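You operate a simulated robot arm through the tools that you are given. There is no shell and no other tool. Be economical: measure what you need, move in short steps, check, and stop when the job is done.

You run a simulated robot arm. Do the job below in one go: nothing can be reset, and whatever is moved stays where it is left.

TASK
Switch elevator three off and wipe its magnet drawer clean.
Fine: switch off first; use the blue rag, put it back and shut the drawer. What is to be rubbed or washed off counts as gone when no trace of it is left.

It is judged by the outcome, as a careful person would: the job done as asked, and still so three seconds after it is handed in. It fails if anything else is knocked over, pushed out of place, dropped, spilled or broken.

THE ROBOT
A 6-joint arm with a two-finger parallel gripper on a trunk, on a base that drives. Base frame: it is fixed to the floor where the robot stands at the start and does not move with it; the origin is under the middle of the robot, x ahead of it, y to its left, z up. Units: m, degrees, N and s.
With the tool pointing down near the work surface it reaches from about 0.4 to 0.9 m from the robot's upright axis, wherever it stands. Its first joint turns from -115.0 to 115.0 degrees. Places, roughly: blue rag [3, 0.25, 0.75]; bolt [2.5, 0.25, 0.75]; gate of hopper one [0.8, 0.3, 0.5]; gate of hopper three [3.9, 0.3, 0.5]; gate of hopper two [2.3, 0.3, 0.5]; hopper one [0.8, 0.4, 0.8]; hopper three [3.9, 0.4, 0.8]; hopper two [2.3, 0.4, 0.8]; magnet drawer of hopper one [0.8, 0.4, 0.6]; magnet drawer of hopper three [3.9, 0.4, 0.6]; magnet drawer of hopper two [2.3, 0.4, 0.6]; switch of elevator one [0.5, 0, 1.1]; switch of elevator three [3.6, 0, 1.1]; switch of elevator two [2, 0, 1.1]. Payload 3.43 kg.
Tool frame: the origin (TCP) lies between the finger pads and is the grasp point; the fingertips stand 0.034 m ahead of it; z points along the fingers, y is the line along which they close. Largest opening 0.128 m; finger width 0.024, thickness 0.012; the body of the gripper, 0.048 by 0.13 m, starts 0.096 m behind the TCP.
Orientation is told as [roll, pitch, yaw] about the base's x, y, z axes, in that order, counted from this pose: with the fingers straight down and closing along the base's y, the tool's x points along the base's -x, its y along +y and its z along -z.

THE INTERFACE
- The arm moves only by the tool play_rows. Its argument "moves" is a list of rows, each a list of 3 entries, a list of its own where there are three numbers: the turn, a rotation vector about the tool's x, y, z in degrees, then the shift along the tool's x, y, z in m, then the closure, from 0 (fully open) to 1 (shut). In form: [[[rx, ry, rz], [dx, dy, dz], jaw], ...]. A call has 1 to 8 rows; each row is the pose to reach, as a shift and turn from the pose commanded when the call began, along the tool's axes at that moment. Rows are played at 5 a second. More than 0.05 m and 8.6 degrees between two rows, or a gripper value outside its range, and nothing of the call is played. A pose out of reach is approached as far as the arm can. The call stops where the force on the tool passes 80 N (or 10 N more than at its start, if that is more) or the arm is blocked; 0.2 s more then pass. The fingers move at their own pace (about 0.108 m/s each) and stop on an object; they squeeze with about 24 N. The grip force told is the motor's: it shows also when the fingers shut on nothing. Time passes only in rows, and 0.2 s behind the last, so rows that repeat a pose let the fingers close. It gives the time, the measured TCP pose, the force on the tool (base axes), the opening and the grip force at its end, in the units of the frame above (readings bear some noise), with the torque about the TCP (base axes, N m) and any sound that the robot's microphone picked up.
- Cameras (640 x 400 px; columns grow to the right, rows downward): "scene" is now at [0.0506, 0.2179, 1.2783]; the picture's right is [0.24, -0.97, 0.00], its down [-0.36, -0.09, -0.93] and it looks along [0.90, 0.22, -0.37] (base axes); focal length 214 px, centre (320, 200). "wrist" rides on the gripper at [0.076, -0.011, -0.16] in the tool frame; the picture's right is [0.15, 0.99, 0.00], its down [-0.88, 0.13, -0.46] and it looks along [-0.45, 0.07, 0.89] (tool axes); focal length 234 px, centre (320, 200).
- camera(camera): a new picture of that camera. It takes no simulated time.
- raise_lower(by): slides the trunk up (or, below 0, down) by that many m; the arm and the scene camera ride with it, the base frame stays. It gives what a move gives, with no picture.
- steer(legs): drives the robot by 1 to 6 legs, each [ahead, turn to the left] in m and degrees, along the robot's own axes; the way and the turn of a leg run together, so that a leg with both is an arc; at most 1.5 m and 180 degrees a leg. The arm and the cameras ride along, it lands a little off, and it stops where it bumps. It gives what a move gives.
- head_to(pan, tilt): turns the head with the scene camera to pan (to the left, within 103 degrees either way) and tilt (down, from -29 to 69), counted from straight ahead of the robot. It gives what a move gives.
- probe_pixels(camera, pixels): for up to 12 pixels [column, row] of the newest picture of that camera ("zoom" is the newest enlarged one), the place [x, y, z] in the base frame of the surface seen there, good to about 0.002 m. It takes no simulated time.
- close_up(camera, box): a new picture of the part [left, top, right, bottom] of that camera's present view, enlarged. It takes no simulated time.
- sign_off(): hands the job in; it is judged then, once.

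Go step by step. Measure first, check grasps and placings, and put right what went wrong. The budget is 80 turns and 60 pictures, counting those below and the enlarged ones. Unless the task says otherwise, let go and move clear before handing in, and close with one line.

The tools are called after "Emit:" as name(argument=value, ...) on one line, values as JSON. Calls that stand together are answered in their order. play_rows: Moves the arm, as the interface text tells. Its arguments: {"type":"object","properties":{"moves":{"type":"array"}},"required":["moves"]} The other tools are called the same way: raise_lower (by) slides the trunk up or down; steer (legs) drives the base; head_to (pan, tilt) turns the head that bears the scene camera; camera (camera) takes a picture; probe_pixels (camera, pixels) gives the place of the surface under pixels of a picture; close_up (camera, box) takes an enlarged picture of a part of a camera's view; sign_off () hands the job in.

At the start:

```text
clock: 0.0
tool_pos: [0.4804, -0.0229, 1.336]
tool_rot: [0.0, 0.0, 0.1]
force: [0.6, 0.6, 0.3]
torque: [0.03, 0.02, 0.0]
width: 0.128
grasp_force: 0.1
trunk travel left (down, up): [-0.525, 0.265]
robot x, y, heading: [-0.0027, -0.0004, 0.3]
head pan, tilt: [13.8, 21.9]
```

scene: 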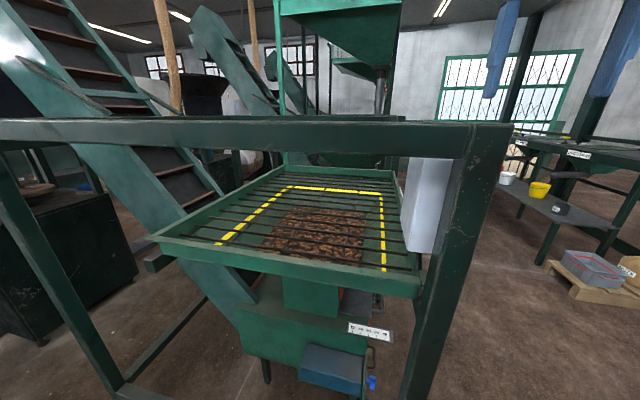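
wrist: 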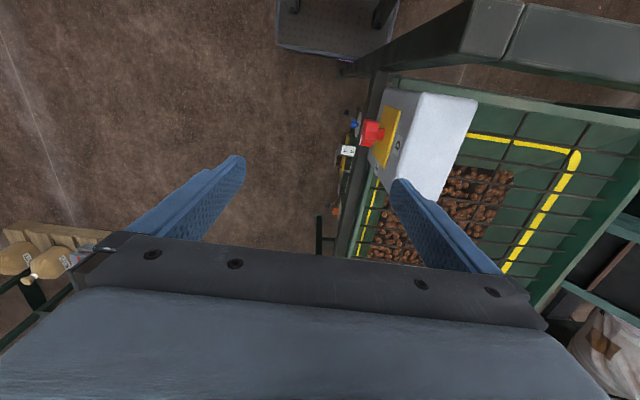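

The scene shows hopper one just ahead to the left, with its frame and switch box around (430,190). I'll look to the right to find the free aisle.

Emit:
head_to(pan=-25, tilt=22)

Emit:
camera(camera="scene")

```text
clock: 1.1
tool_pos: [0.481, -0.0219, 1.3357]
tool_rot: [0.0, 0.0, 0.0]
force: [0.7, -0.3, 0.1]
torque: [0.02, 0.03, 0.05]
width: 0.1282
grasp_force: 0.1
trunk travel left (down, up): [-0.525, 0.265]
robot x, y, heading: [0.0006, -0.0011, 0.1]
head pan, tilt: [-25.0, 22.0]
```

```text
57 pictures are left
```

scene: 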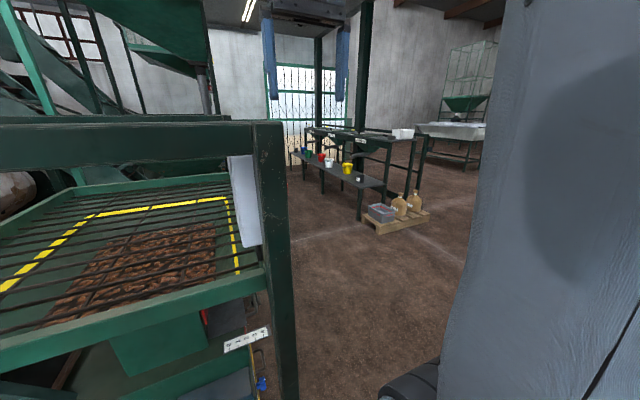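

The aisle seems to run to the right; there are a pallet and a bench further on. I'll probe positions.

Emit:
probe_pixels(camera="scene", pixels=[[272, 200], [285, 380], [370, 225], [340, 300], [400, 260], [357, 215], [385, 185], [300, 165], [450, 165], [245, 205], [415, 190], [260, 380]])

Emit:
head_to(pan=-85, tilt=25)

Emit:
camera(camera="scene")

```text
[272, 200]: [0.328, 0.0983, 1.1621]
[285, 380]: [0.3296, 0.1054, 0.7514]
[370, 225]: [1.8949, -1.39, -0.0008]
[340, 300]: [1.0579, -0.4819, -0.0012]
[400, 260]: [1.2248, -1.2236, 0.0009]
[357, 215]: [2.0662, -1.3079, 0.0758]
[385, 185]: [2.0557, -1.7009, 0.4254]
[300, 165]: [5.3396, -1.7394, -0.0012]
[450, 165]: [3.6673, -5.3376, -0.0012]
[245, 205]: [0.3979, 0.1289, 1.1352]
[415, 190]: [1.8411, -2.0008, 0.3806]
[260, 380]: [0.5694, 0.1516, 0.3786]
```

```text
clock: 2.4
tool_pos: [0.4801, -0.0228, 1.3368]
tool_rot: [0.1, 0.0, -0.1]
force: [0.0, 0.4, -0.3]
torque: [-0.01, -0.01, 0.03]
width: 0.1279
grasp_force: 0.0
trunk travel left (down, up): [-0.525, 0.265]
robot x, y, heading: [0.0012, 0.0026, 0.4]
head pan, tilt: [-85.0, 25.0]
```

```text
56 pictures are left
```

scene: 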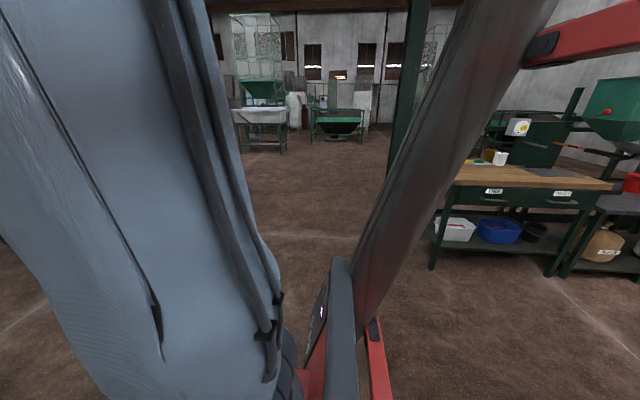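

The right side is open floor, with a workbench behind-right. I'll probe it for clearance before driving.

Emit:
probe_pixels(camera="scene", pixels=[[432, 268], [550, 275], [460, 290], [395, 150], [280, 150], [320, 250], [340, 270], [380, 390], [300, 380]])

Emit:
head_to(pan=-35, tilt=65)

Emit:
camera(camera="scene")

```text
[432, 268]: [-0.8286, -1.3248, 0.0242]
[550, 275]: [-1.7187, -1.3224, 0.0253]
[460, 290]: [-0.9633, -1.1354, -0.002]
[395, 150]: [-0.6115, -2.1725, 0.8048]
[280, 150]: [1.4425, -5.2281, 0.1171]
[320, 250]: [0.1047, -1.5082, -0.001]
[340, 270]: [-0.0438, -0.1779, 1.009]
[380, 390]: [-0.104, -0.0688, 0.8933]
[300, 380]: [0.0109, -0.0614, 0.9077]
```

```text
clock: 3.5
tool_pos: [0.4801, -0.0229, 1.3356]
tool_rot: [0.1, 0.0, 0.0]
force: [-0.2, -0.2, -0.7]
torque: [-0.02, -0.01, 0.0]
width: 0.1282
grasp_force: 0.1
trunk travel left (down, up): [-0.525, 0.265]
robot x, y, heading: [-0.0015, -0.0002, 0.1]
head pan, tilt: [-35.0, 65.0]
```

```text
55 pictures are left
```

scene: 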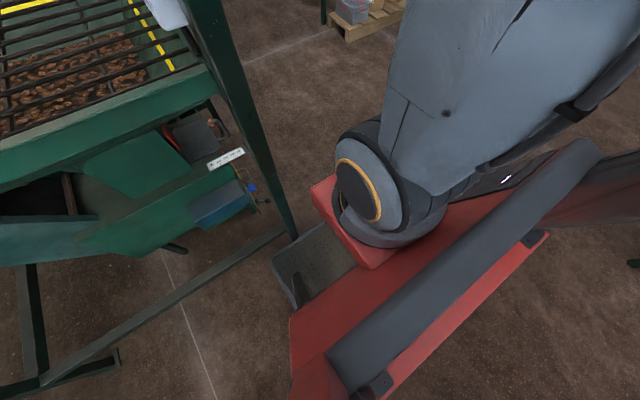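

The base's front corner at (280,265) is close to the frame post foot (292,235). I'll measure.

Emit:
probe_pixels(camera="scene", pixels=[[275, 265], [330, 228], [297, 305], [292, 235], [45, 380], [110, 355], [225, 155], [250, 190], [215, 195]])

```text
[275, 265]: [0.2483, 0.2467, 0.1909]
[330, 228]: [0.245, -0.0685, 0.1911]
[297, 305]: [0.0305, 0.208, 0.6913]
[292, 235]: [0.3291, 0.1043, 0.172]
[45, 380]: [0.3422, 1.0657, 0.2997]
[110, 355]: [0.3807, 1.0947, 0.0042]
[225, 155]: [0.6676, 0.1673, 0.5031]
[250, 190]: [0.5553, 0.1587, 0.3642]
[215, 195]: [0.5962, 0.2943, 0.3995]
```

Base is about 0.5 m square; the post is 8 cm ahead. I'll back off first, then swing right into the aisle at y≈-0.7 and stop to look.

Emit:
steer(legs=[[-0.25, 0], [0, -50], [0.9, 0], [0, 50]])

Emit:
head_to(pan=15, tilt=20)

Emit:
camera(camera="scene")

```text
clock: 14.2
tool_pos: [0.8039, -0.7207, 1.3353]
tool_rot: [0.0, 0.0, -0.6]
force: [-0.9, 0.7, 0.5]
torque: [0.01, 0.03, -0.01]
width: 0.1282
grasp_force: 0.1
trunk travel left (down, up): [-0.525, 0.265]
robot x, y, heading: [0.3224, -0.6928, -0.8]
head pan, tilt: [-35.0, 65.0]
```

```text
clock: 15.4
tool_pos: [0.8029, -0.7214, 1.3359]
tool_rot: [0.0, 0.0, -0.6]
force: [0.1, -0.1, 0.6]
torque: [0.01, 0.0, -0.01]
width: 0.1282
grasp_force: 0.1
trunk travel left (down, up): [-0.525, 0.265]
robot x, y, heading: [0.324, -0.6922, -0.7]
head pan, tilt: [15.0, 20.0]
```

```text
54 pictures are left
```

scene: 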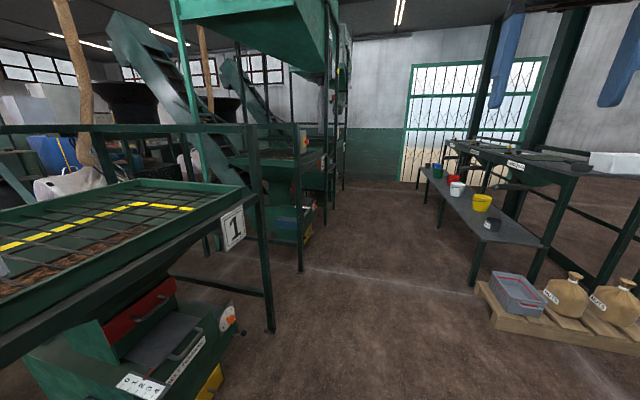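

The aisle ahead is clear; labels like "1" hang on the frames. I'll check the bench's edge, then drive.

Emit:
probe_pixels(camera="scene", pixels=[[427, 172], [478, 238], [480, 285], [270, 325], [299, 265], [333, 205], [344, 170], [305, 135]])

Emit:
steer(legs=[[1.45, 0.7], [0.8, 0]])

Emit:
head_to(pan=40, tilt=18)

Emit:
camera(camera="scene")

```text
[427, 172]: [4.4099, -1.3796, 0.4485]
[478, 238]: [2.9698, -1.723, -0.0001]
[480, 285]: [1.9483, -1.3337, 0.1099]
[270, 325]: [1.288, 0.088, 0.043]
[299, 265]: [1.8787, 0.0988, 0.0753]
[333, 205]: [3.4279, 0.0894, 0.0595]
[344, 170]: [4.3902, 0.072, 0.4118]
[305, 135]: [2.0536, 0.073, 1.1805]
```

```text
clock: 26.6
tool_pos: [3.0684, -0.7344, 1.3355]
tool_rot: [-0.1, 0.0, -0.3]
force: [-0.1, -0.5, -1.2]
torque: [0.02, 0.02, 0.03]
width: 0.128
grasp_force: 0.1
trunk travel left (down, up): [-0.525, 0.265]
robot x, y, heading: [2.5901, -0.7084, -0.3]
head pan, tilt: [15.0, 20.0]
```

```text
clock: 27.4
tool_pos: [3.068, -0.7341, 1.3362]
tool_rot: [0.1, 0.1, -0.2]
force: [0.3, -0.1, 1.0]
torque: [0.0, 0.02, 0.0]
width: 0.1281
grasp_force: 0.0
trunk travel left (down, up): [-0.525, 0.265]
robot x, y, heading: [2.5918, -0.7102, -0.5]
head pan, tilt: [40.0, 18.0]
```

```text
53 pictures are left
```

scene: 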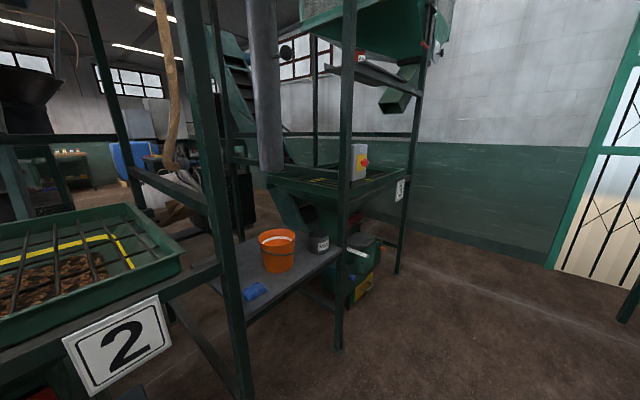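

The blue rag lies on the shelf at (255,291) near an orange bucket; the switch of three is at (360,162). I'll probe these and zoom.

Emit:
probe_pixels(camera="scene", pixels=[[255, 291], [246, 297], [268, 285], [276, 255], [318, 243], [364, 162], [362, 180], [338, 345], [245, 370], [355, 252], [300, 275], [355, 280]])

Emit:
close_up(camera="scene", box=[220, 130, 420, 330])

```text
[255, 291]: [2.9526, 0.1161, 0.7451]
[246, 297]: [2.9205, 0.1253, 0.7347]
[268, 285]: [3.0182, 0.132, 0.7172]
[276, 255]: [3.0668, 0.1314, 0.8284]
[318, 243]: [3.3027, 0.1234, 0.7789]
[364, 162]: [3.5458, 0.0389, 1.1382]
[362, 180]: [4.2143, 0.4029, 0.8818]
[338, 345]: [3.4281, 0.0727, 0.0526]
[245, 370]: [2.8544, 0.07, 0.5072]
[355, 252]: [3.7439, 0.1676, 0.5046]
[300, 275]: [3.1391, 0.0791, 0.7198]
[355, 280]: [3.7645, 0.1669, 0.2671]
```

```text
2.00 times, centred on (320, 230) of scene
```

zoom: 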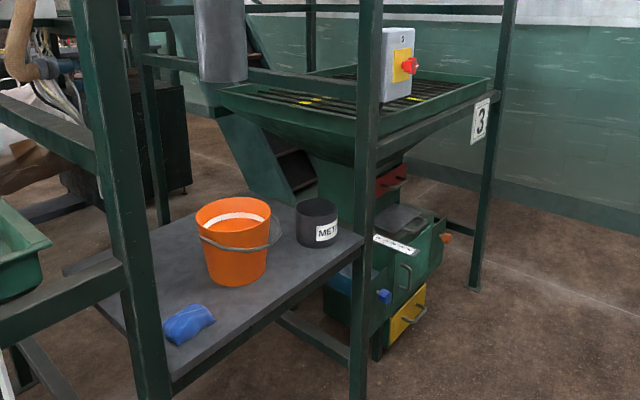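

Switch is a red rotary on a yellow plate at x≈3.55, y≈0.04, z≈1.14. I'll drive in front of hopper three and face it.

Emit:
steer(legs=[[1.0, 0], [0, 90]])

Emit:
head_to(pan=0, tilt=35)

Emit:
camera(camera="scene")

Emit:
camera(camera="wrist")

```text
clock: 36.4
tool_pos: [3.591, -0.2345, 1.3356]
tool_rot: [0.0, 0.0, 89.9]
force: [-0.3, -0.5, 0.7]
torque: [0.02, 0.0, 0.0]
width: 0.1281
grasp_force: 0.1
trunk travel left (down, up): [-0.525, 0.265]
robot x, y, heading: [3.5671, -0.7148, 89.8]
head pan, tilt: [40.0, 18.0]
```

```text
clock: 37.4
tool_pos: [3.5903, -0.2358, 1.3345]
tool_rot: [0.0, 0.0, 89.9]
force: [1.2, -0.1, 0.8]
torque: [0.02, 0.03, -0.01]
width: 0.1279
grasp_force: 0.0
trunk travel left (down, up): [-0.525, 0.265]
robot x, y, heading: [3.568, -0.7145, 89.7]
head pan, tilt: [0.0, 35.0]
```

```text
51 pictures are left
```

scene: 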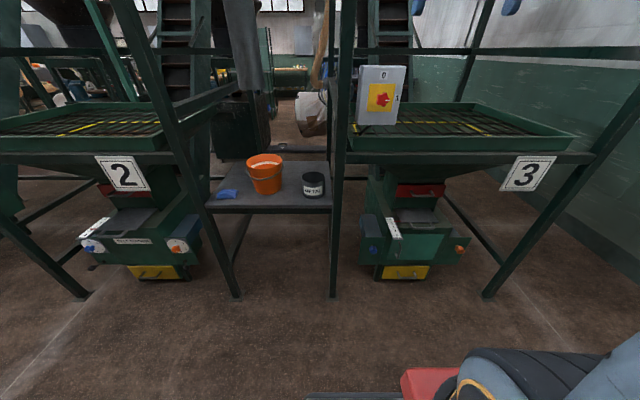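

```text
50 pictures are left
```

wrist: 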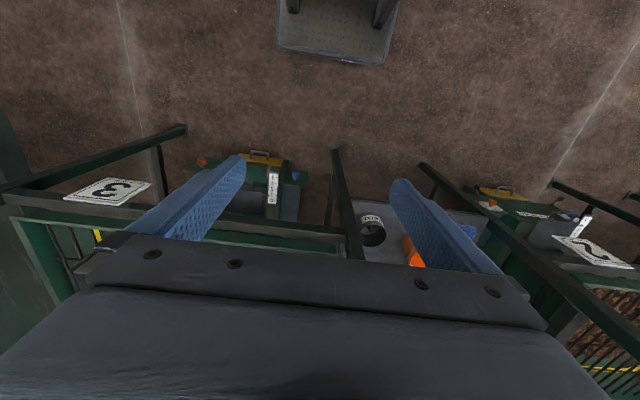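

Facing hopper three now: switch at (382,97), red magnet drawer at (418,190) probably, yellow drawer at (404,272). Zoom on both.

Emit:
close_up(camera="scene", box=[340, 60, 430, 140])

Emit:
probe_pixels(camera="zoom", pixels=[[300, 240], [270, 280], [345, 240], [260, 210], [360, 290], [200, 60], [460, 60], [420, 250]])

Emit:
close_up(camera="scene", box=[345, 165, 485, 285])

Emit:
probe_pixels(camera="zoom", pixels=[[300, 105], [400, 105], [330, 80], [330, 120], [250, 100], [440, 95], [320, 170], [240, 200], [130, 280], [210, 220], [320, 240], [260, 320]])

```text
5.00 times, centred on (385, 100) of scene
```

zoom: 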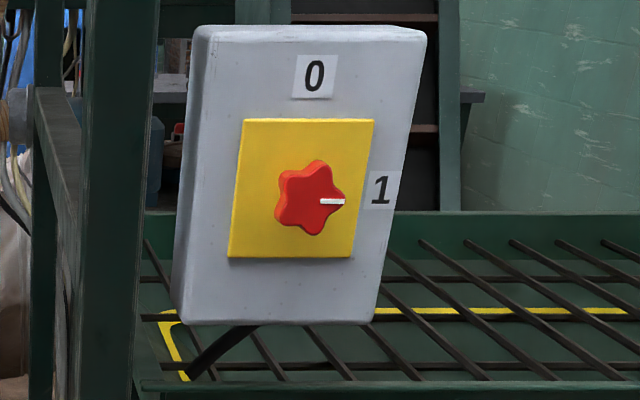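

```text
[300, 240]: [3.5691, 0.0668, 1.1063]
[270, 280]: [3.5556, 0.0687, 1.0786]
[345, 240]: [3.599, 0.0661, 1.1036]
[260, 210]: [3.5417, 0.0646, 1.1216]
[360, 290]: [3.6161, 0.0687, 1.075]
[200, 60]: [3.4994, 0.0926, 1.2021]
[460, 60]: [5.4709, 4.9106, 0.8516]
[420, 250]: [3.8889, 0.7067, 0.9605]
```

```text
3.33 times, centred on (415, 225) of scene
```

zoom: 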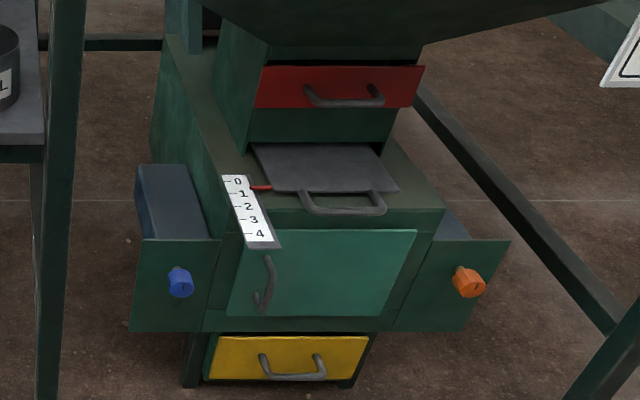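

```text
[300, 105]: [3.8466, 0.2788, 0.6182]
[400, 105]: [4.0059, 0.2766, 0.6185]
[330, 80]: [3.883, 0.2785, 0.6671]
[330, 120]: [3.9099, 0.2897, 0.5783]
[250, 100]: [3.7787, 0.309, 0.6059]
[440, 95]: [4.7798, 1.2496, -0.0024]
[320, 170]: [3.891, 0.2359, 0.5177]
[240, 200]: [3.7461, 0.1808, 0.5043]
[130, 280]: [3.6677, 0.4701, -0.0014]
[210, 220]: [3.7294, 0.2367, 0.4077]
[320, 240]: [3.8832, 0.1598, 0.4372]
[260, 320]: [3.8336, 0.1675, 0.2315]
```

The switch's white mark points to 1 (right); it must turn a quarter CCW to 0 (up). The red drawer at z≈0.62 is the magnet drawer. I'll swing the gripper horizontal in front of the knob.

Emit:
close_up(camera="scene", box=[340, 60, 430, 140])

Emit:
probe_pixels(camera="zoom", pixels=[[310, 195], [318, 165], [285, 185], [340, 200], [315, 230], [290, 220], [330, 203], [305, 215]])

Emit:
play_rows(moves=[[[0, -8.2, 0], [-0.012, 0.001, 0.018], 0.3], [[0, -16.4, 0], [-0.025, 0.002, 0.037], 0.3], [[0, -24.6, 0], [-0.037, 0.003, 0.055], 0.3], [[0, -32.8, 0], [-0.05, 0.004, 0.073], 0.3], [[0, -41, 0], [-0.062, 0.005, 0.092], 0.3], [[0, -49.2, 0], [-0.075, 0.006, 0.11], 0.3], [[0, -57.4, 0], [-0.087, 0.007, 0.13], 0.3], [[0, -65.6, 0], [-0.1, 0.008, 0.149], 0.3]])

```text
5.00 times, centred on (385, 100) of scene
```

zoom: 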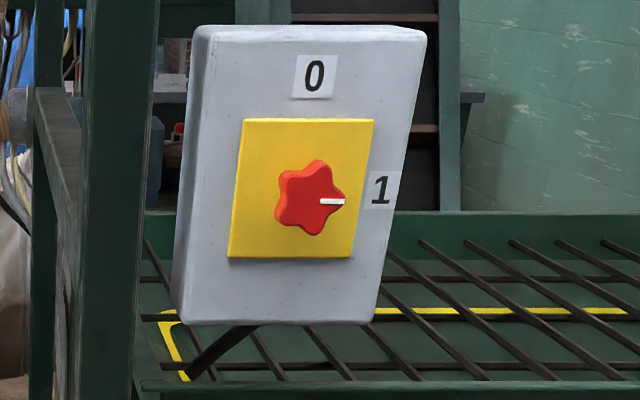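

```text
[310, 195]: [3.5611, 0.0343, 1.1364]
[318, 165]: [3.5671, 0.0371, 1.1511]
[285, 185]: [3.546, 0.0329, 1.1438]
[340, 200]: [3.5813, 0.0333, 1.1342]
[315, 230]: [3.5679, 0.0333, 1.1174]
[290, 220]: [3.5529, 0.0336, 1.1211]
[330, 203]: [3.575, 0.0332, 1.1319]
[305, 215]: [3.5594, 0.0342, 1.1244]
```

```text
clock: 39.2
tool_pos: [3.5805, -0.1052, 1.1833]
tool_rot: [0.5, -63.4, 90.2]
force: [-0.7, -0.6, 0.2]
torque: [-0.03, 0.04, -0.01]
width: 0.0895
grasp_force: 0.0
out of reach, approached as far as the arm can: row 4, 5, 6, 7, 8
trunk travel left (down, up): [-0.525, 0.265]
robot x, y, heading: [3.5679, -0.7169, 89.7]
head pan, tilt: [0.0, 35.0]
```

TCP is near target with pitch -63°; knob centre is about (3.563, 0.034 front, 1.134). I'll continue the tilt.

Emit:
play_rows(moves=[[[0, -8, 0], [0.0, 0.005, 0.0], 0.3], [[0, -16, 0], [0.0, 0.01, 0.0], 0.3], [[0, -24.4, 0], [0.0, 0.014, 0.0], 0.3], [[0, -24.4, 0], [0.0, 0.014, 0.0], 0.3]])

```text
clock: 40.2
tool_pos: [3.5672, -0.1056, 1.1836]
tool_rot: [-171.2, -89.9, -98.9]
force: [0.3, 0.4, -0.6]
torque: [0.0, 0.01, 0.03]
width: 0.0895
grasp_force: 0.1
out of reach, approached as far as the arm can: row 1
trunk travel left (down, up): [-0.525, 0.265]
robot x, y, heading: [3.5652, -0.7183, 89.6]
head pan, tilt: [0.0, 35.0]
```

Gripper is horizontal. I'll roll to +36° (matches a lobe pair of the five-lobed knob) and line up with the knob.

Emit:
play_rows(moves=[[[0, 0, 7.2], [0.01, 0.001, 0.0], 0.3], [[0, 0, 14.4], [0.02, 0.002, 0.0], 0.3], [[0, 0, 21.6], [0.03, 0.003, 0.0], 0.3], [[0, 0, 28.8], [0.04, 0.004, 0.0], 0.3], [[0, 0, 36], [0.0495, 0.004, 0.0], 0.3], [[0, 0, 36], [0.0495, 0.004, 0.04], 0.3], [[0, 0, 36], [0.0495, 0.004, 0.075], 0.3]])

Emit:
camera(camera="scene")

Emit:
camera(camera="wrist")

```text
clock: 41.8
tool_pos: [3.5649, -0.0304, 1.1327]
tool_rot: [90.1, -53.9, -0.2]
force: [-0.5, 0.1, 0.7]
torque: [-0.01, 0.0, 0.02]
width: 0.0896
grasp_force: 0.0
out of reach, approached as far as the arm can: row 4, 5
trunk travel left (down, up): [-0.525, 0.265]
robot x, y, heading: [3.5658, -0.7174, 89.9]
head pan, tilt: [0.0, 35.0]
```

```text
46 pictures are left
```

scene: 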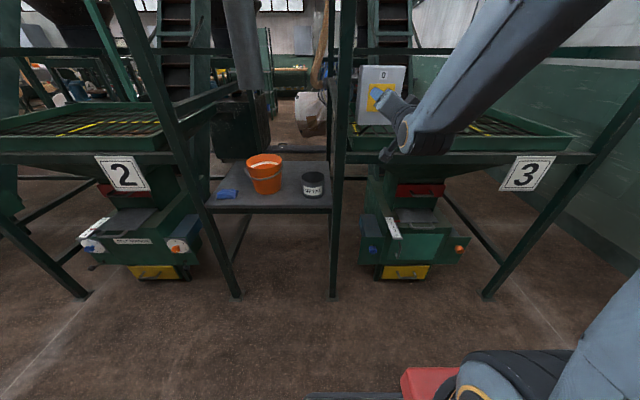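

```text
45 pictures are left
```

wrist: 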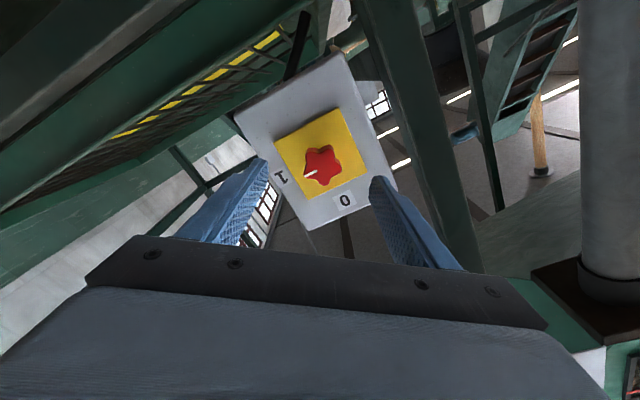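

The fingers straddle the knob (322,168). Advance 5.3 cm and close.

Emit:
play_rows(moves=[[[0, 0, 0], [0.0, 0.0, 0.03], 0.3], [[0, 0, 0], [0.0, 0.0, 0.053], 0.3], [[0, 0, 0], [0.0, 0.0, 0.053], 0.6], [[0, 0, 0], [0.0, 0.0, 0.053], 0.9], [[0, 0, 0], [0.0, 0.0, 0.053], 1], [[0, 0, 0], [0.0, 0.0, 0.053], 1]])

Emit:
camera(camera="wrist")

```text
clock: 43.2
tool_pos: [3.5634, 0.0219, 1.1338]
tool_rot: [90.1, -54.0, -0.3]
force: [-5.8, 6.6, 6.0]
torque: [-0.75, 0.02, 0.66]
width: 0.0378
grasp_force: 44.8
trunk travel left (down, up): [-0.525, 0.265]
robot x, y, heading: [3.5656, -0.7148, 89.9]
head pan, tilt: [0.0, 35.0]
```

```text
44 pictures are left
```

wrist: 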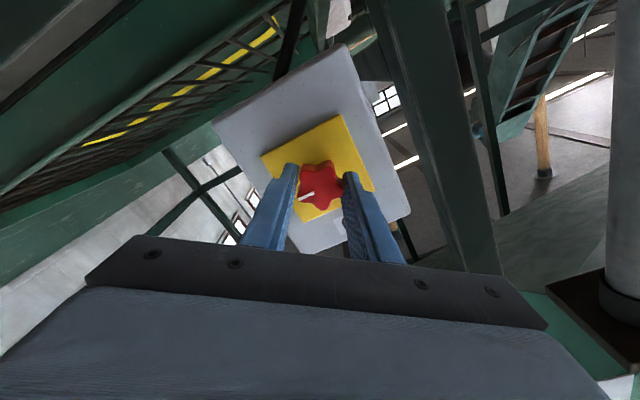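

Gripped the knob (width 0.038). Now turn about tool z by −90°, in two calls.

Emit:
play_rows(moves=[[[0, 0, -7.5], [0, 0, 0], 1], [[0, 0, -15], [0, 0, 0], 1], [[0, 0, -22.5], [0, 0, 0], 1], [[0, 0, -30], [0, 0, 0], 1], [[0, 0, -37.5], [0, 0, 0], 1], [[0, 0, -45], [0, 0, 0], 1]])

Emit:
play_rows(moves=[[[0, 0, -7.5], [0, 0, 0], 1], [[0, 0, -15], [0, 0, 0], 1], [[0, 0, -22.5], [0, 0, 0], 1], [[0, 0, -30], [0, 0, 0], 1], [[0, 0, -37.5], [0, 0, 0], 1], [[0, 0, -46], [0, 0, 0], 1]])

Emit:
camera(camera="wrist")

```text
clock: 44.6
tool_pos: [3.5633, 0.0218, 1.1335]
tool_rot: [-89.6, -80.8, 179.4]
force: [-3.9, 1.7, -1.4]
torque: [0.56, 0.02, 0.57]
width: 0.0375
grasp_force: 44.9
trunk travel left (down, up): [-0.525, 0.265]
robot x, y, heading: [3.5662, -0.7155, 89.8]
head pan, tilt: [0.0, 35.0]
```

```text
clock: 46.0
tool_pos: [3.5631, 0.0225, 1.1343]
tool_rot: [-90.0, -34.9, 179.8]
force: [3.1, 7.3, -0.8]
torque: [-0.3, 0.85, -0.35]
width: 0.0377
grasp_force: 44.9
trunk travel left (down, up): [-0.525, 0.265]
robot x, y, heading: [3.5651, -0.7167, 90.0]
head pan, tilt: [0.0, 35.0]
```

```text
43 pictures are left
```

wrist: 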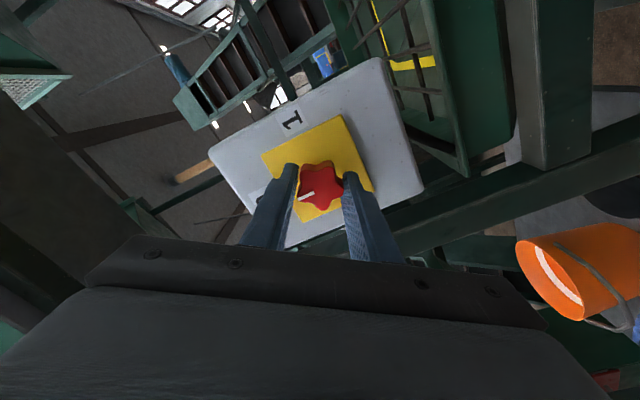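

The knob turned with the gripper; release, back off and check.

Emit:
play_rows(moves=[[[0, 0, 0], [0, 0, 0], 0.6], [[0, 0, 0], [0, 0, 0], 0.3], [[0, 0, 0], [0, 0, 0], 0.3], [[0, 0, 0], [0, 0, -0.04], 0.3], [[0, 0, 0], [0, 0, -0.08], 0.3], [[0, 0, 0], [0, 0, -0.12], 0.3], [[0, 0, 0], [0, 0, -0.15], 0.3]])

Emit:
close_up(camera="scene", box=[340, 60, 430, 140])

Emit:
camera(camera="wrist")

```text
clock: 47.6
tool_pos: [3.5618, -0.103, 1.1422]
tool_rot: [-90.0, -35.1, 179.9]
force: [0.3, -0.5, 0.2]
torque: [-0.04, -0.03, -0.03]
width: 0.0898
grasp_force: 0.1
out of reach, approached as far as the arm can: row 7
trunk travel left (down, up): [-0.525, 0.265]
robot x, y, heading: [3.5676, -0.7132, 89.7]
head pan, tilt: [0.0, 35.0]
```

```text
5.00 times, centred on (385, 100) of scene
```

zoom: 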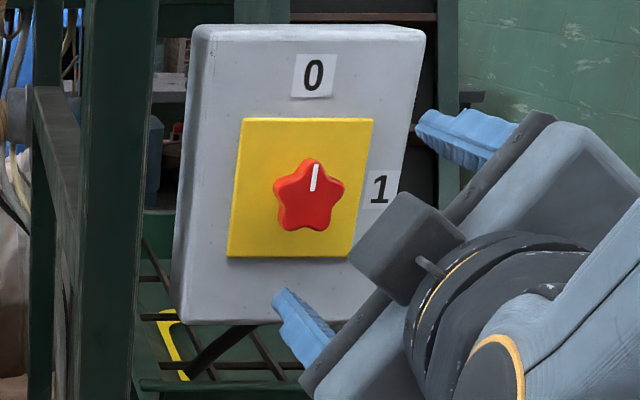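

```text
41 pictures are left
```

wrist: 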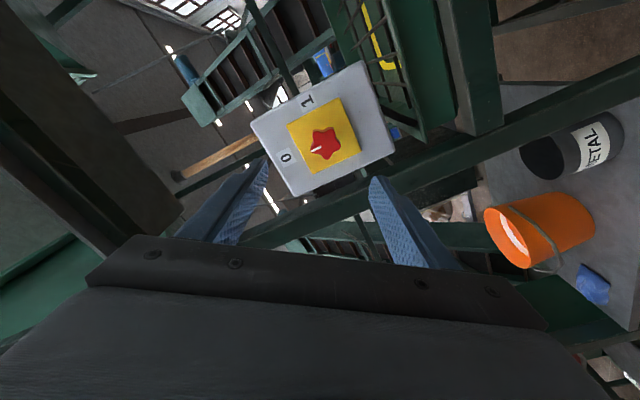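

Elevator three is off (mark at 0). Next: drawer. Lower the trunk so the horizontal gripper comes to drawer height, and look.

Emit:
raise_lower(by=-0.35)

Emit:
head_to(pan=-10, tilt=20)

Emit:
camera(camera="scene")

Emit:
probe_pixels(camera="scene", pixels=[[320, 100], [320, 140], [380, 130], [250, 250]])

```text
clock: 51.1
tool_pos: [3.564, -0.0052, 0.7937]
tool_rot: [-90.0, -35.0, 179.8]
force: [-0.4, -0.2, 0.2]
torque: [0.03, 0.03, -0.01]
width: 0.0895
grasp_force: 0.2
trunk travel left (down, up): [-0.175, 0.615]
robot x, y, heading: [3.5705, -0.7156, 89.8]
head pan, tilt: [0.0, 35.0]
```

```text
clock: 51.8
tool_pos: [3.5629, -0.0048, 0.7931]
tool_rot: [-90.0, -35.0, 179.8]
force: [0.3, 0.3, 0.4]
torque: [0.01, 0.01, 0.03]
width: 0.0896
grasp_force: 0.1
trunk travel left (down, up): [-0.175, 0.615]
robot x, y, heading: [3.5637, -0.7156, 89.7]
head pan, tilt: [-10.0, 20.0]
```

```text
40 pictures are left
```

scene: 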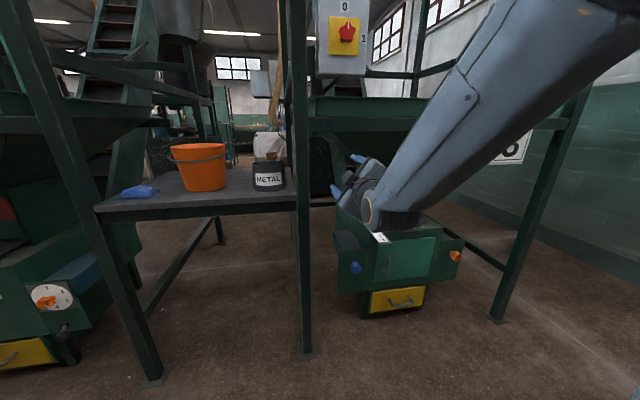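

```text
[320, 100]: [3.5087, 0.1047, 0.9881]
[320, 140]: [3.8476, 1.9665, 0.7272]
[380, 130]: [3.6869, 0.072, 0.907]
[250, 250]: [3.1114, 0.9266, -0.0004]
```

The arm hides the drawer, so I'll shift the robot sideways to x≈3.85 to work straight on.

Emit:
steer(legs=[[-0.15, 0], [0, -60], [0.33, 0], [0, 60]])

Emit:
head_to(pan=0, tilt=25)

Emit:
camera(camera="scene")

Emit:
camera(camera="wrist")

```text
clock: 60.2
tool_pos: [3.8686, 0.004, 0.7938]
tool_rot: [-90.1, -35.0, 178.0]
force: [-0.4, 1.1, 0.2]
torque: [-0.01, 0.04, -0.02]
width: 0.0896
grasp_force: 0.0
trunk travel left (down, up): [-0.175, 0.615]
robot x, y, heading: [3.8475, -0.707, 88.0]
head pan, tilt: [-10.0, 20.0]
```

```text
clock: 61.0
tool_pos: [3.8681, 0.0029, 0.7928]
tool_rot: [-90.0, -35.0, 178.1]
force: [1.0, -0.4, 0.3]
torque: [0.0, 0.01, 0.0]
width: 0.0898
grasp_force: 0.1
trunk travel left (down, up): [-0.175, 0.615]
robot x, y, heading: [3.8491, -0.705, 88.3]
head pan, tilt: [0.0, 25.0]
```

```text
39 pictures are left
```

scene: 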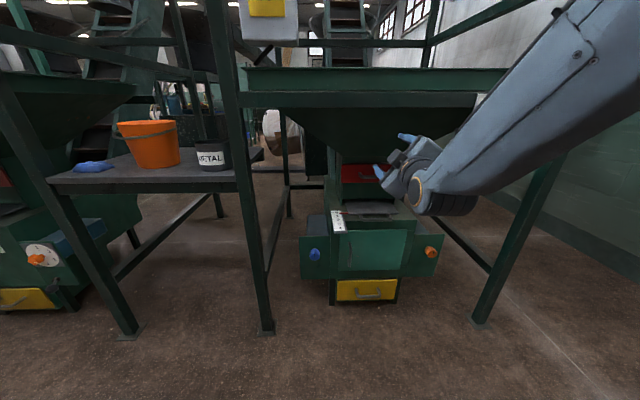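

```text
38 pictures are left
```

wrist: 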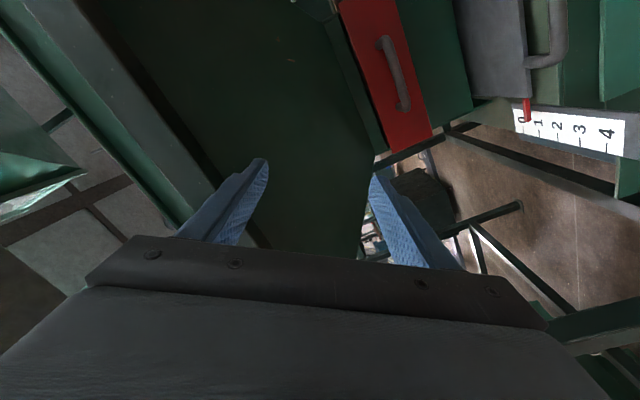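

The wrist view shows the red drawer's handle (385,45)–(405,108). Probe it.

Emit:
close_up(camera="wrist", box=[320, 0, 480, 160])

Emit:
probe_pixels(camera="wrist", pixels=[[386, 40], [390, 55], [396, 70], [401, 88], [405, 106], [370, 40], [400, 130], [358, 10], [420, 100], [490, 50], [555, 30], [520, 100]])

```text
2.50 times, centred on (400, 80) of wrist
```

zoom: 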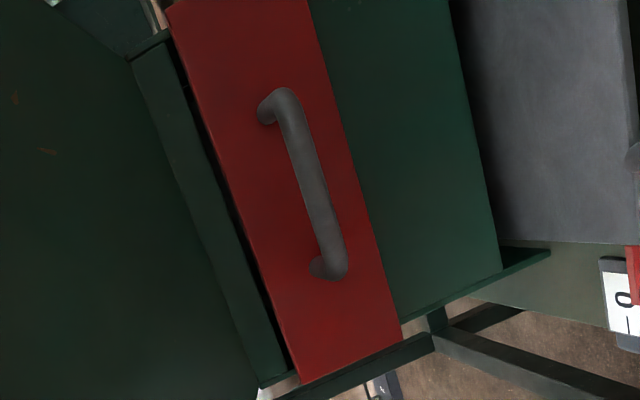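

```text
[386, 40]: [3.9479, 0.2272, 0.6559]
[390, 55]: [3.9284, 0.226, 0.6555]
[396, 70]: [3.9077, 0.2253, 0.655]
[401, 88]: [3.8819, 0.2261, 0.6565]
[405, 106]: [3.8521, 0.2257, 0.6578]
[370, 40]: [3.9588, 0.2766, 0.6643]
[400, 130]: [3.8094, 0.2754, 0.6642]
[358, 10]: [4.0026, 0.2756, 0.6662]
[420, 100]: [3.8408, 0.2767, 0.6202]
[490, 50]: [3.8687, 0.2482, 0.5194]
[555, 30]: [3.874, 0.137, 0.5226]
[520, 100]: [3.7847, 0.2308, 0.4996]
```

Handle bar centre ≈ (3.90, 0.231, 0.651), drawer face y=0.276. Lower the trunk 0.14, then square the yaw and roll the gripper to close vertically.

Emit:
raise_lower(by=-0.14)

Emit:
play_rows(moves=[[[-1.06, -1.46, 0], [0, 0, 0], 0.55], [[-1.06, -1.46, 0], [0, 0, 0], 0.55]])

Emit:
play_rows(moves=[[[0, 0, -7.2], [0, 0, 0], 0.55], [[0, 0, -14.4], [0, 0, 0], 0.55], [[0, 0, -21.6], [0, 0, 0], 0.55], [[0, 0, -28.8], [0, 0, 0], 0.55], [[0, 0, -36], [0, 0, 0], 0.55], [[0, 0, -36], [0, 0, 0], 0.55]])

Emit:
camera(camera="wrist")

```text
clock: 62.6
tool_pos: [3.8686, 0.0427, 0.6527]
tool_rot: [-89.9, -34.9, 178.0]
force: [0.0, -0.5, -0.3]
torque: [-0.01, 0.02, -0.03]
width: 0.0897
grasp_force: 0.2
trunk travel left (down, up): [-0.035, 0.755]
robot x, y, heading: [3.851, -0.7065, 88.0]
head pan, tilt: [0.0, 25.0]
```

```text
clock: 63.2
tool_pos: [3.8699, 0.0426, 0.6537]
tool_rot: [-90.0, -35.0, 179.8]
force: [0.3, -0.1, -0.3]
torque: [-0.01, -0.01, 0.01]
width: 0.0578
grasp_force: 0.1
trunk travel left (down, up): [-0.035, 0.755]
robot x, y, heading: [3.8516, -0.7066, 88.0]
head pan, tilt: [0.0, 25.0]
```

```text
clock: 64.6
tool_pos: [3.8692, 0.0441, 0.6543]
tool_rot: [-89.9, 1.1, 179.8]
force: [-0.1, 0.4, 0.2]
torque: [0.01, 0.03, 0.03]
width: 0.0578
grasp_force: 0.0
trunk travel left (down, up): [-0.035, 0.755]
robot x, y, heading: [3.8503, -0.7039, 88.2]
head pan, tilt: [0.0, 25.0]
```

```text
36 pictures are left
```

wrist: 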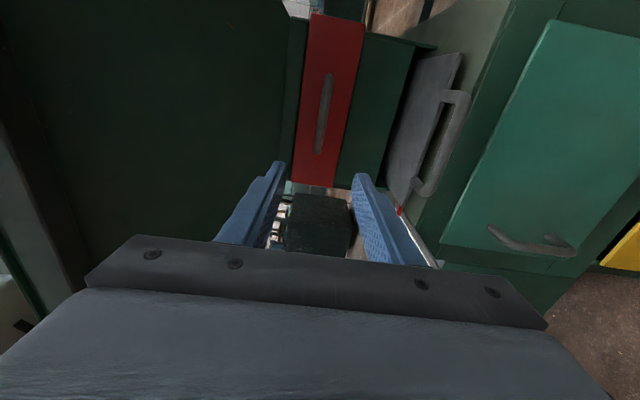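

Aligned; handle at wrist (324,110). Move to the handle in two stages: x +0.03, y to 0.17.

Emit:
play_rows(moves=[[[0, 0, 0], [0.015, 0.001, 0.04], 0.55], [[0, 0, 0], [0.031, 0.002, 0.08], 0.55], [[0, 0, 0], [0.031, 0.002, 0.12], 0.55], [[0, 0, 0], [0.031, 0.002, 0.145], 0.55]])

Emit:
camera(camera="wrist")

Emit:
probe_pixels(camera="wrist", pixels=[[325, 90], [322, 110], [323, 140]])

```text
clock: 65.6
tool_pos: [3.8993, 0.1887, 0.6519]
tool_rot: [-89.8, 1.0, 179.8]
force: [-0.1, 0.3, -0.9]
torque: [-0.06, 0.02, -0.02]
width: 0.0578
grasp_force: 0.1
trunk travel left (down, up): [-0.035, 0.755]
robot x, y, heading: [3.8515, -0.7087, 87.9]
head pan, tilt: [0.0, 25.0]
```

```text
35 pictures are left
```

wrist: 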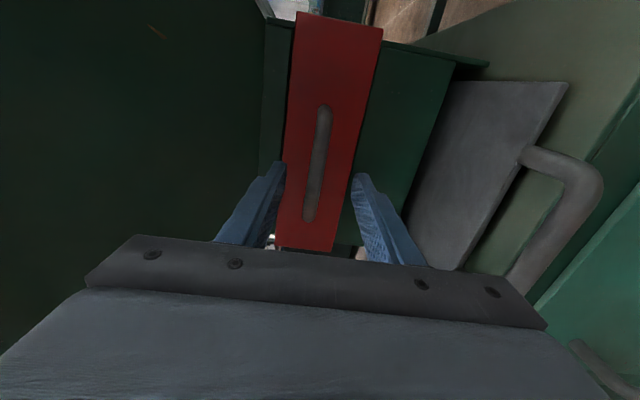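

```text
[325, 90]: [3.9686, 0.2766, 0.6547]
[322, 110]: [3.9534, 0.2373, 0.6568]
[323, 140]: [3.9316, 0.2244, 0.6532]
```

Bar lies centrally between the fingers. Advance 0.041 and close.

Emit:
play_rows(moves=[[[0, 0, 0], [0, 0, 0.02], 0.55], [[0, 0, 0], [0, 0, 0.041], 0.55], [[0, 0, 0], [0, 0, 0.041], 0.8], [[0, 0, 0], [0, 0, 0.041], 1], [[0, 0, 0], [0, 0, 0.041], 1], [[0, 0, 0], [0, 0, 0.041], 1]])

```text
clock: 67.0
tool_pos: [3.8999, 0.2293, 0.655]
tool_rot: [-90.3, 0.9, 179.9]
force: [-2.3, 2.1, 27.6]
torque: [0.04, 1.12, -0.1]
width: 0.0138
grasp_force: 44.6
trunk travel left (down, up): [-0.035, 0.755]
robot x, y, heading: [3.8457, -0.7086, 87.8]
head pan, tilt: [0.0, 25.0]
```

Gripped on the bar (0.0138). Pull back gently, easing up 3 mm.

Emit:
play_rows(moves=[[[0, 0, 0], [0, -0.003, 0], 1], [[0, 0, 0], [0, -0.003, -0.02], 1], [[0, 0, 0], [0, -0.003, -0.04], 1], [[0, 0, 0], [0, -0.003, -0.06], 1], [[0, 0, 0], [0, -0.003, -0.08], 1], [[0, 0, 0], [0, -0.003, -0.1], 1]])

Emit:
camera(camera="wrist")

```text
clock: 68.4
tool_pos: [3.8993, 0.1279, 0.6558]
tool_rot: [-89.8, 1.0, 180.1]
force: [-8.6, 1.4, 13.6]
torque: [0.04, 1.11, -0.32]
width: 0.0137
grasp_force: 44.6
trunk travel left (down, up): [-0.035, 0.755]
robot x, y, heading: [3.8524, -0.707, 87.9]
head pan, tilt: [0.0, 25.0]
```

```text
34 pictures are left
```

wrist: 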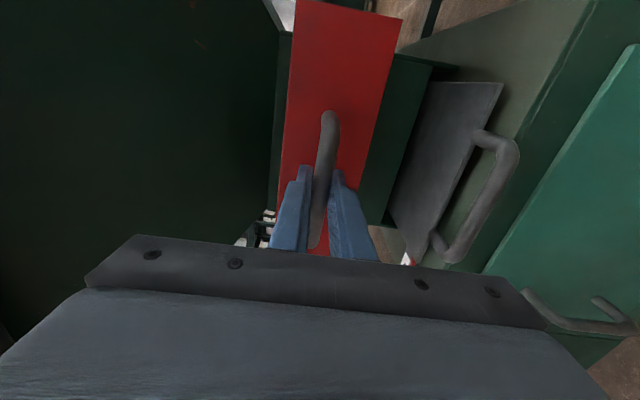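

Drawer slides out. Continue pulling.

Emit:
play_rows(moves=[[[0, 0, 0], [0, -0.001, -0.02], 1], [[0, 0, 0], [0, -0.001, -0.04], 1], [[0, 0, 0], [0, -0.001, -0.06], 1], [[0, 0, 0], [0, -0.001, -0.08], 1], [[0, 0, 0], [0, -0.001, -0.1], 1]])

Emit:
camera(camera="scene")

```text
clock: 69.6
tool_pos: [3.9003, 0.0362, 0.6542]
tool_rot: [-89.2, 1.0, -179.8]
force: [-25.3, -1.0, -24.4]
torque: [-0.02, 1.15, -0.78]
width: 0.0138
grasp_force: 44.9
out of reach, approached as far as the arm can: row 5
trunk travel left (down, up): [-0.035, 0.755]
robot x, y, heading: [3.8484, -0.7078, 88.4]
head pan, tilt: [0.0, 25.0]
```

```text
33 pictures are left
```

scene: 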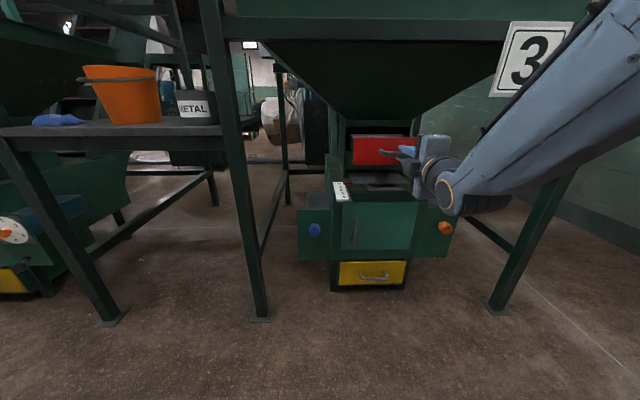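

Drawer is out 0.19 m with the arm at its inner limit. I'll back the base 7 cm while holding to pull further.

Emit:
steer(legs=[[-0.07, 0]])

Emit:
camera(camera="wrist")

```text
clock: 70.7
tool_pos: [3.9001, -0.0339, 0.6561]
tool_rot: [-89.2, 1.0, 179.8]
force: [-16.2, 1.7, -42.1]
torque: [0.0, 1.12, 0.47]
width: 0.014
grasp_force: 45.1
trunk travel left (down, up): [-0.035, 0.755]
robot x, y, heading: [3.8484, -0.7771, 88.0]
head pan, tilt: [0.0, 25.0]
```

```text
32 pictures are left
```

wrist: 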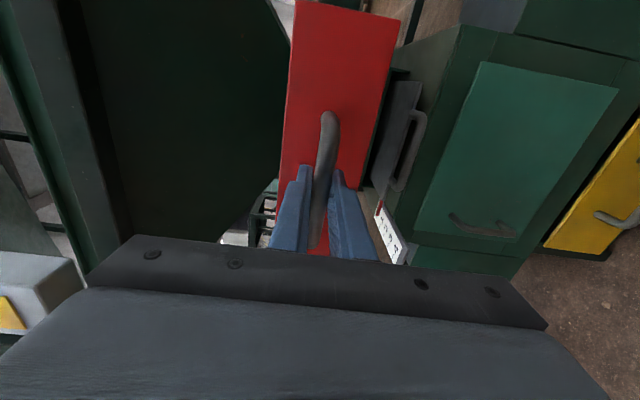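

Drawer front now at y≈0.01 (0.26 m out). Release, back away, and raise the trunk to look inside.

Emit:
play_rows(moves=[[[0, 0, 0], [0, 0, 0], 0.8], [[0, 0, 0], [0, 0, 0], 0.5], [[0, 0, 0], [0, 0, 0], 0.5]])

Emit:
steer(legs=[[-0.12, 0]])

Emit:
raise_lower(by=0.35)

Emit:
head_to(pan=0, tilt=38)

Emit:
camera(camera="scene")

```text
clock: 71.5
tool_pos: [3.8995, -0.0355, 0.6575]
tool_rot: [-89.3, 0.9, 179.8]
force: [0.2, -0.1, 0.0]
torque: [0.01, -0.01, 0.0]
width: 0.0642
grasp_force: 0.2
trunk travel left (down, up): [-0.035, 0.755]
robot x, y, heading: [3.8468, -0.7779, 88.0]
head pan, tilt: [0.0, 25.0]
```

```text
clock: 72.7
tool_pos: [3.8959, -0.1554, 0.6557]
tool_rot: [-89.3, 0.9, 179.7]
force: [0.6, 0.2, -0.8]
torque: [-0.01, 0.01, 0.01]
width: 0.064
grasp_force: 0.1
trunk travel left (down, up): [-0.035, 0.755]
robot x, y, heading: [3.8424, -0.8995, 87.7]
head pan, tilt: [0.0, 25.0]
```

```text
clock: 76.1
tool_pos: [3.896, -0.1561, 1.0053]
tool_rot: [-89.2, 1.0, 179.8]
force: [-0.3, -0.6, 0.9]
torque: [-0.01, -0.04, -0.04]
width: 0.0638
grasp_force: 0.0
trunk travel left (down, up): [-0.385, 0.405]
robot x, y, heading: [3.8489, -0.8936, 88.0]
head pan, tilt: [0.0, 25.0]
```

```text
clock: 76.9
tool_pos: [3.8964, -0.1559, 1.0067]
tool_rot: [-89.4, 0.9, 179.7]
force: [-0.2, -0.5, 0.1]
torque: [0.0, 0.01, 0.02]
width: 0.0641
grasp_force: 0.0
trunk travel left (down, up): [-0.385, 0.405]
robot x, y, heading: [3.8395, -0.8986, 87.8]
head pan, tilt: [0.0, 38.0]
```

```text
31 pictures are left
```

scene: 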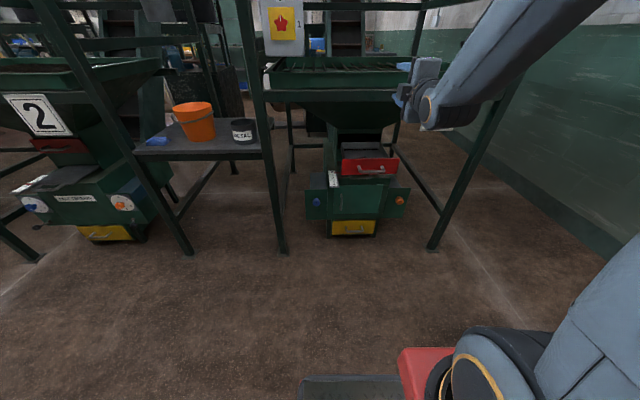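

Emit:
close_up(camera="scene", box=[320, 130, 420, 192])

Emit:
probe_pixels(camera="zoom", pixels=[[160, 150], [480, 140], [180, 95], [450, 90], [320, 120], [320, 145], [320, 95], [150, 220], [500, 210], [330, 175]])

```text
6.40 times, centred on (370, 161) of scene
```

zoom: 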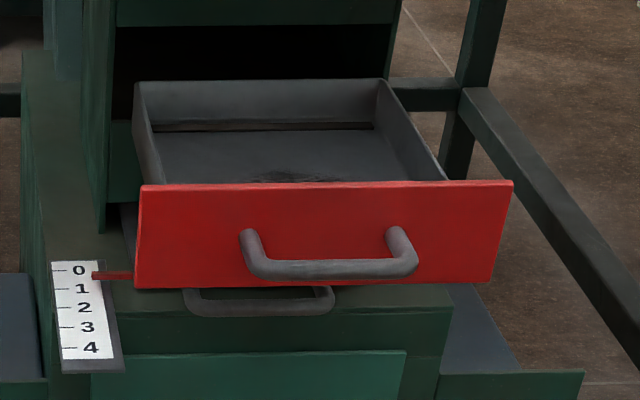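

```text
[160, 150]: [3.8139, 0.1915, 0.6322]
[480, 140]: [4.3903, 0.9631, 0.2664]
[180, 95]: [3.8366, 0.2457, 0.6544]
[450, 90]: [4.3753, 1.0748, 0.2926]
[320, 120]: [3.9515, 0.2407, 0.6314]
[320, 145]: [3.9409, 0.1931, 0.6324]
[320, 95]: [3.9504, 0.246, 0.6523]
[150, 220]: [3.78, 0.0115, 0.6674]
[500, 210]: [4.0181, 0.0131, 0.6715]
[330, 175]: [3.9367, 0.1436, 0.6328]
```

The drawer tray (floor z≈0.632, x 3.80–4.00, y 0.02–0.25) has a dark smudge near (290,178) in the zoom. Now drive to the rag at x≈2.95.

Emit:
steer(legs=[[0, 90], [0.88, 2], [0, -90], [0.2, 0]])

Emit:
head_to(pan=0, tilt=32)

Emit:
camera(camera="scene")

```text
clock: 90.3
tool_pos: [2.9785, 0.054, 1.0065]
tool_rot: [-89.3, 0.9, -176.8]
force: [-0.9, -0.9, -0.1]
torque: [-0.02, 0.01, -0.04]
width: 0.0643
grasp_force: 0.1
trunk travel left (down, up): [-0.385, 0.405]
robot x, y, heading: [2.9705, -0.6889, 91.3]
head pan, tilt: [0.0, 38.0]
```

```text
clock: 91.0
tool_pos: [2.9794, 0.0536, 1.0055]
tool_rot: [-89.2, 0.9, -176.9]
force: [0.5, 0.0, -0.1]
torque: [0.05, 0.0, -0.01]
width: 0.0642
grasp_force: 0.1
trunk travel left (down, up): [-0.385, 0.405]
robot x, y, heading: [2.9692, -0.6904, 91.4]
head pan, tilt: [0.0, 32.0]
```

```text
29 pictures are left
```

scene: 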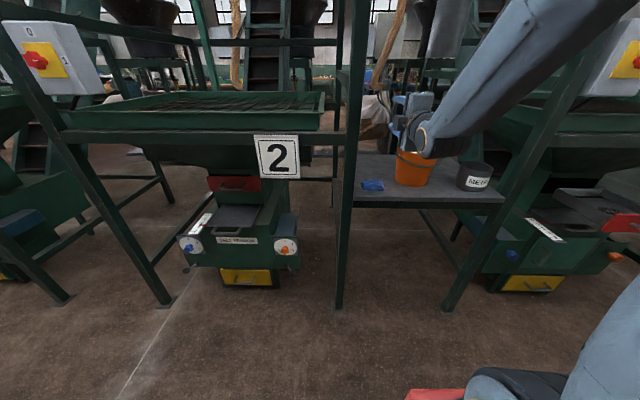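

Rag at (373,184), just left of the bucket. Zoom and probe.

Emit:
close_up(camera="scene", box=[340, 140, 440, 210])

Emit:
probe_pixels(camera="zoom", pixels=[[145, 275], [210, 265], [275, 280], [270, 305], [150, 300], [200, 310], [210, 285], [270, 260], [360, 270], [90, 300], [360, 90], [470, 300]])

```text
5.71 times, centred on (390, 175) of scene
```

zoom: 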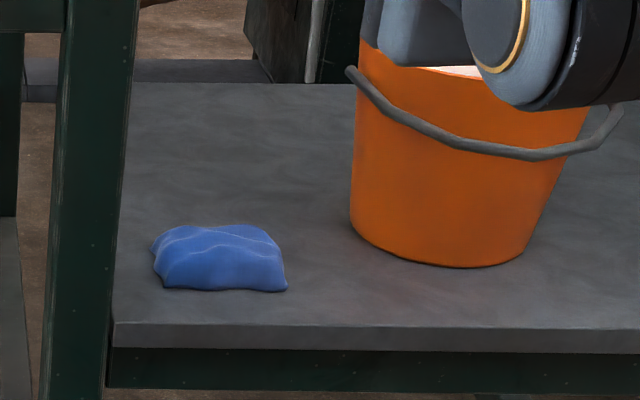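

```text
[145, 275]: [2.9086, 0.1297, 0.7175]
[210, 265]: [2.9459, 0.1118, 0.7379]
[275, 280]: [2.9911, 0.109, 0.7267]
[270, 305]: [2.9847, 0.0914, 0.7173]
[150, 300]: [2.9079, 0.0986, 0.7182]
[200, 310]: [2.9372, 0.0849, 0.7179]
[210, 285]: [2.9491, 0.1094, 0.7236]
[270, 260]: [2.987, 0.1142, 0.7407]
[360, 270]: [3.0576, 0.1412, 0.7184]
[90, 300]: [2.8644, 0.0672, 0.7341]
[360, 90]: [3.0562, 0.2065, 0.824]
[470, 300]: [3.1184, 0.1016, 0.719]
```

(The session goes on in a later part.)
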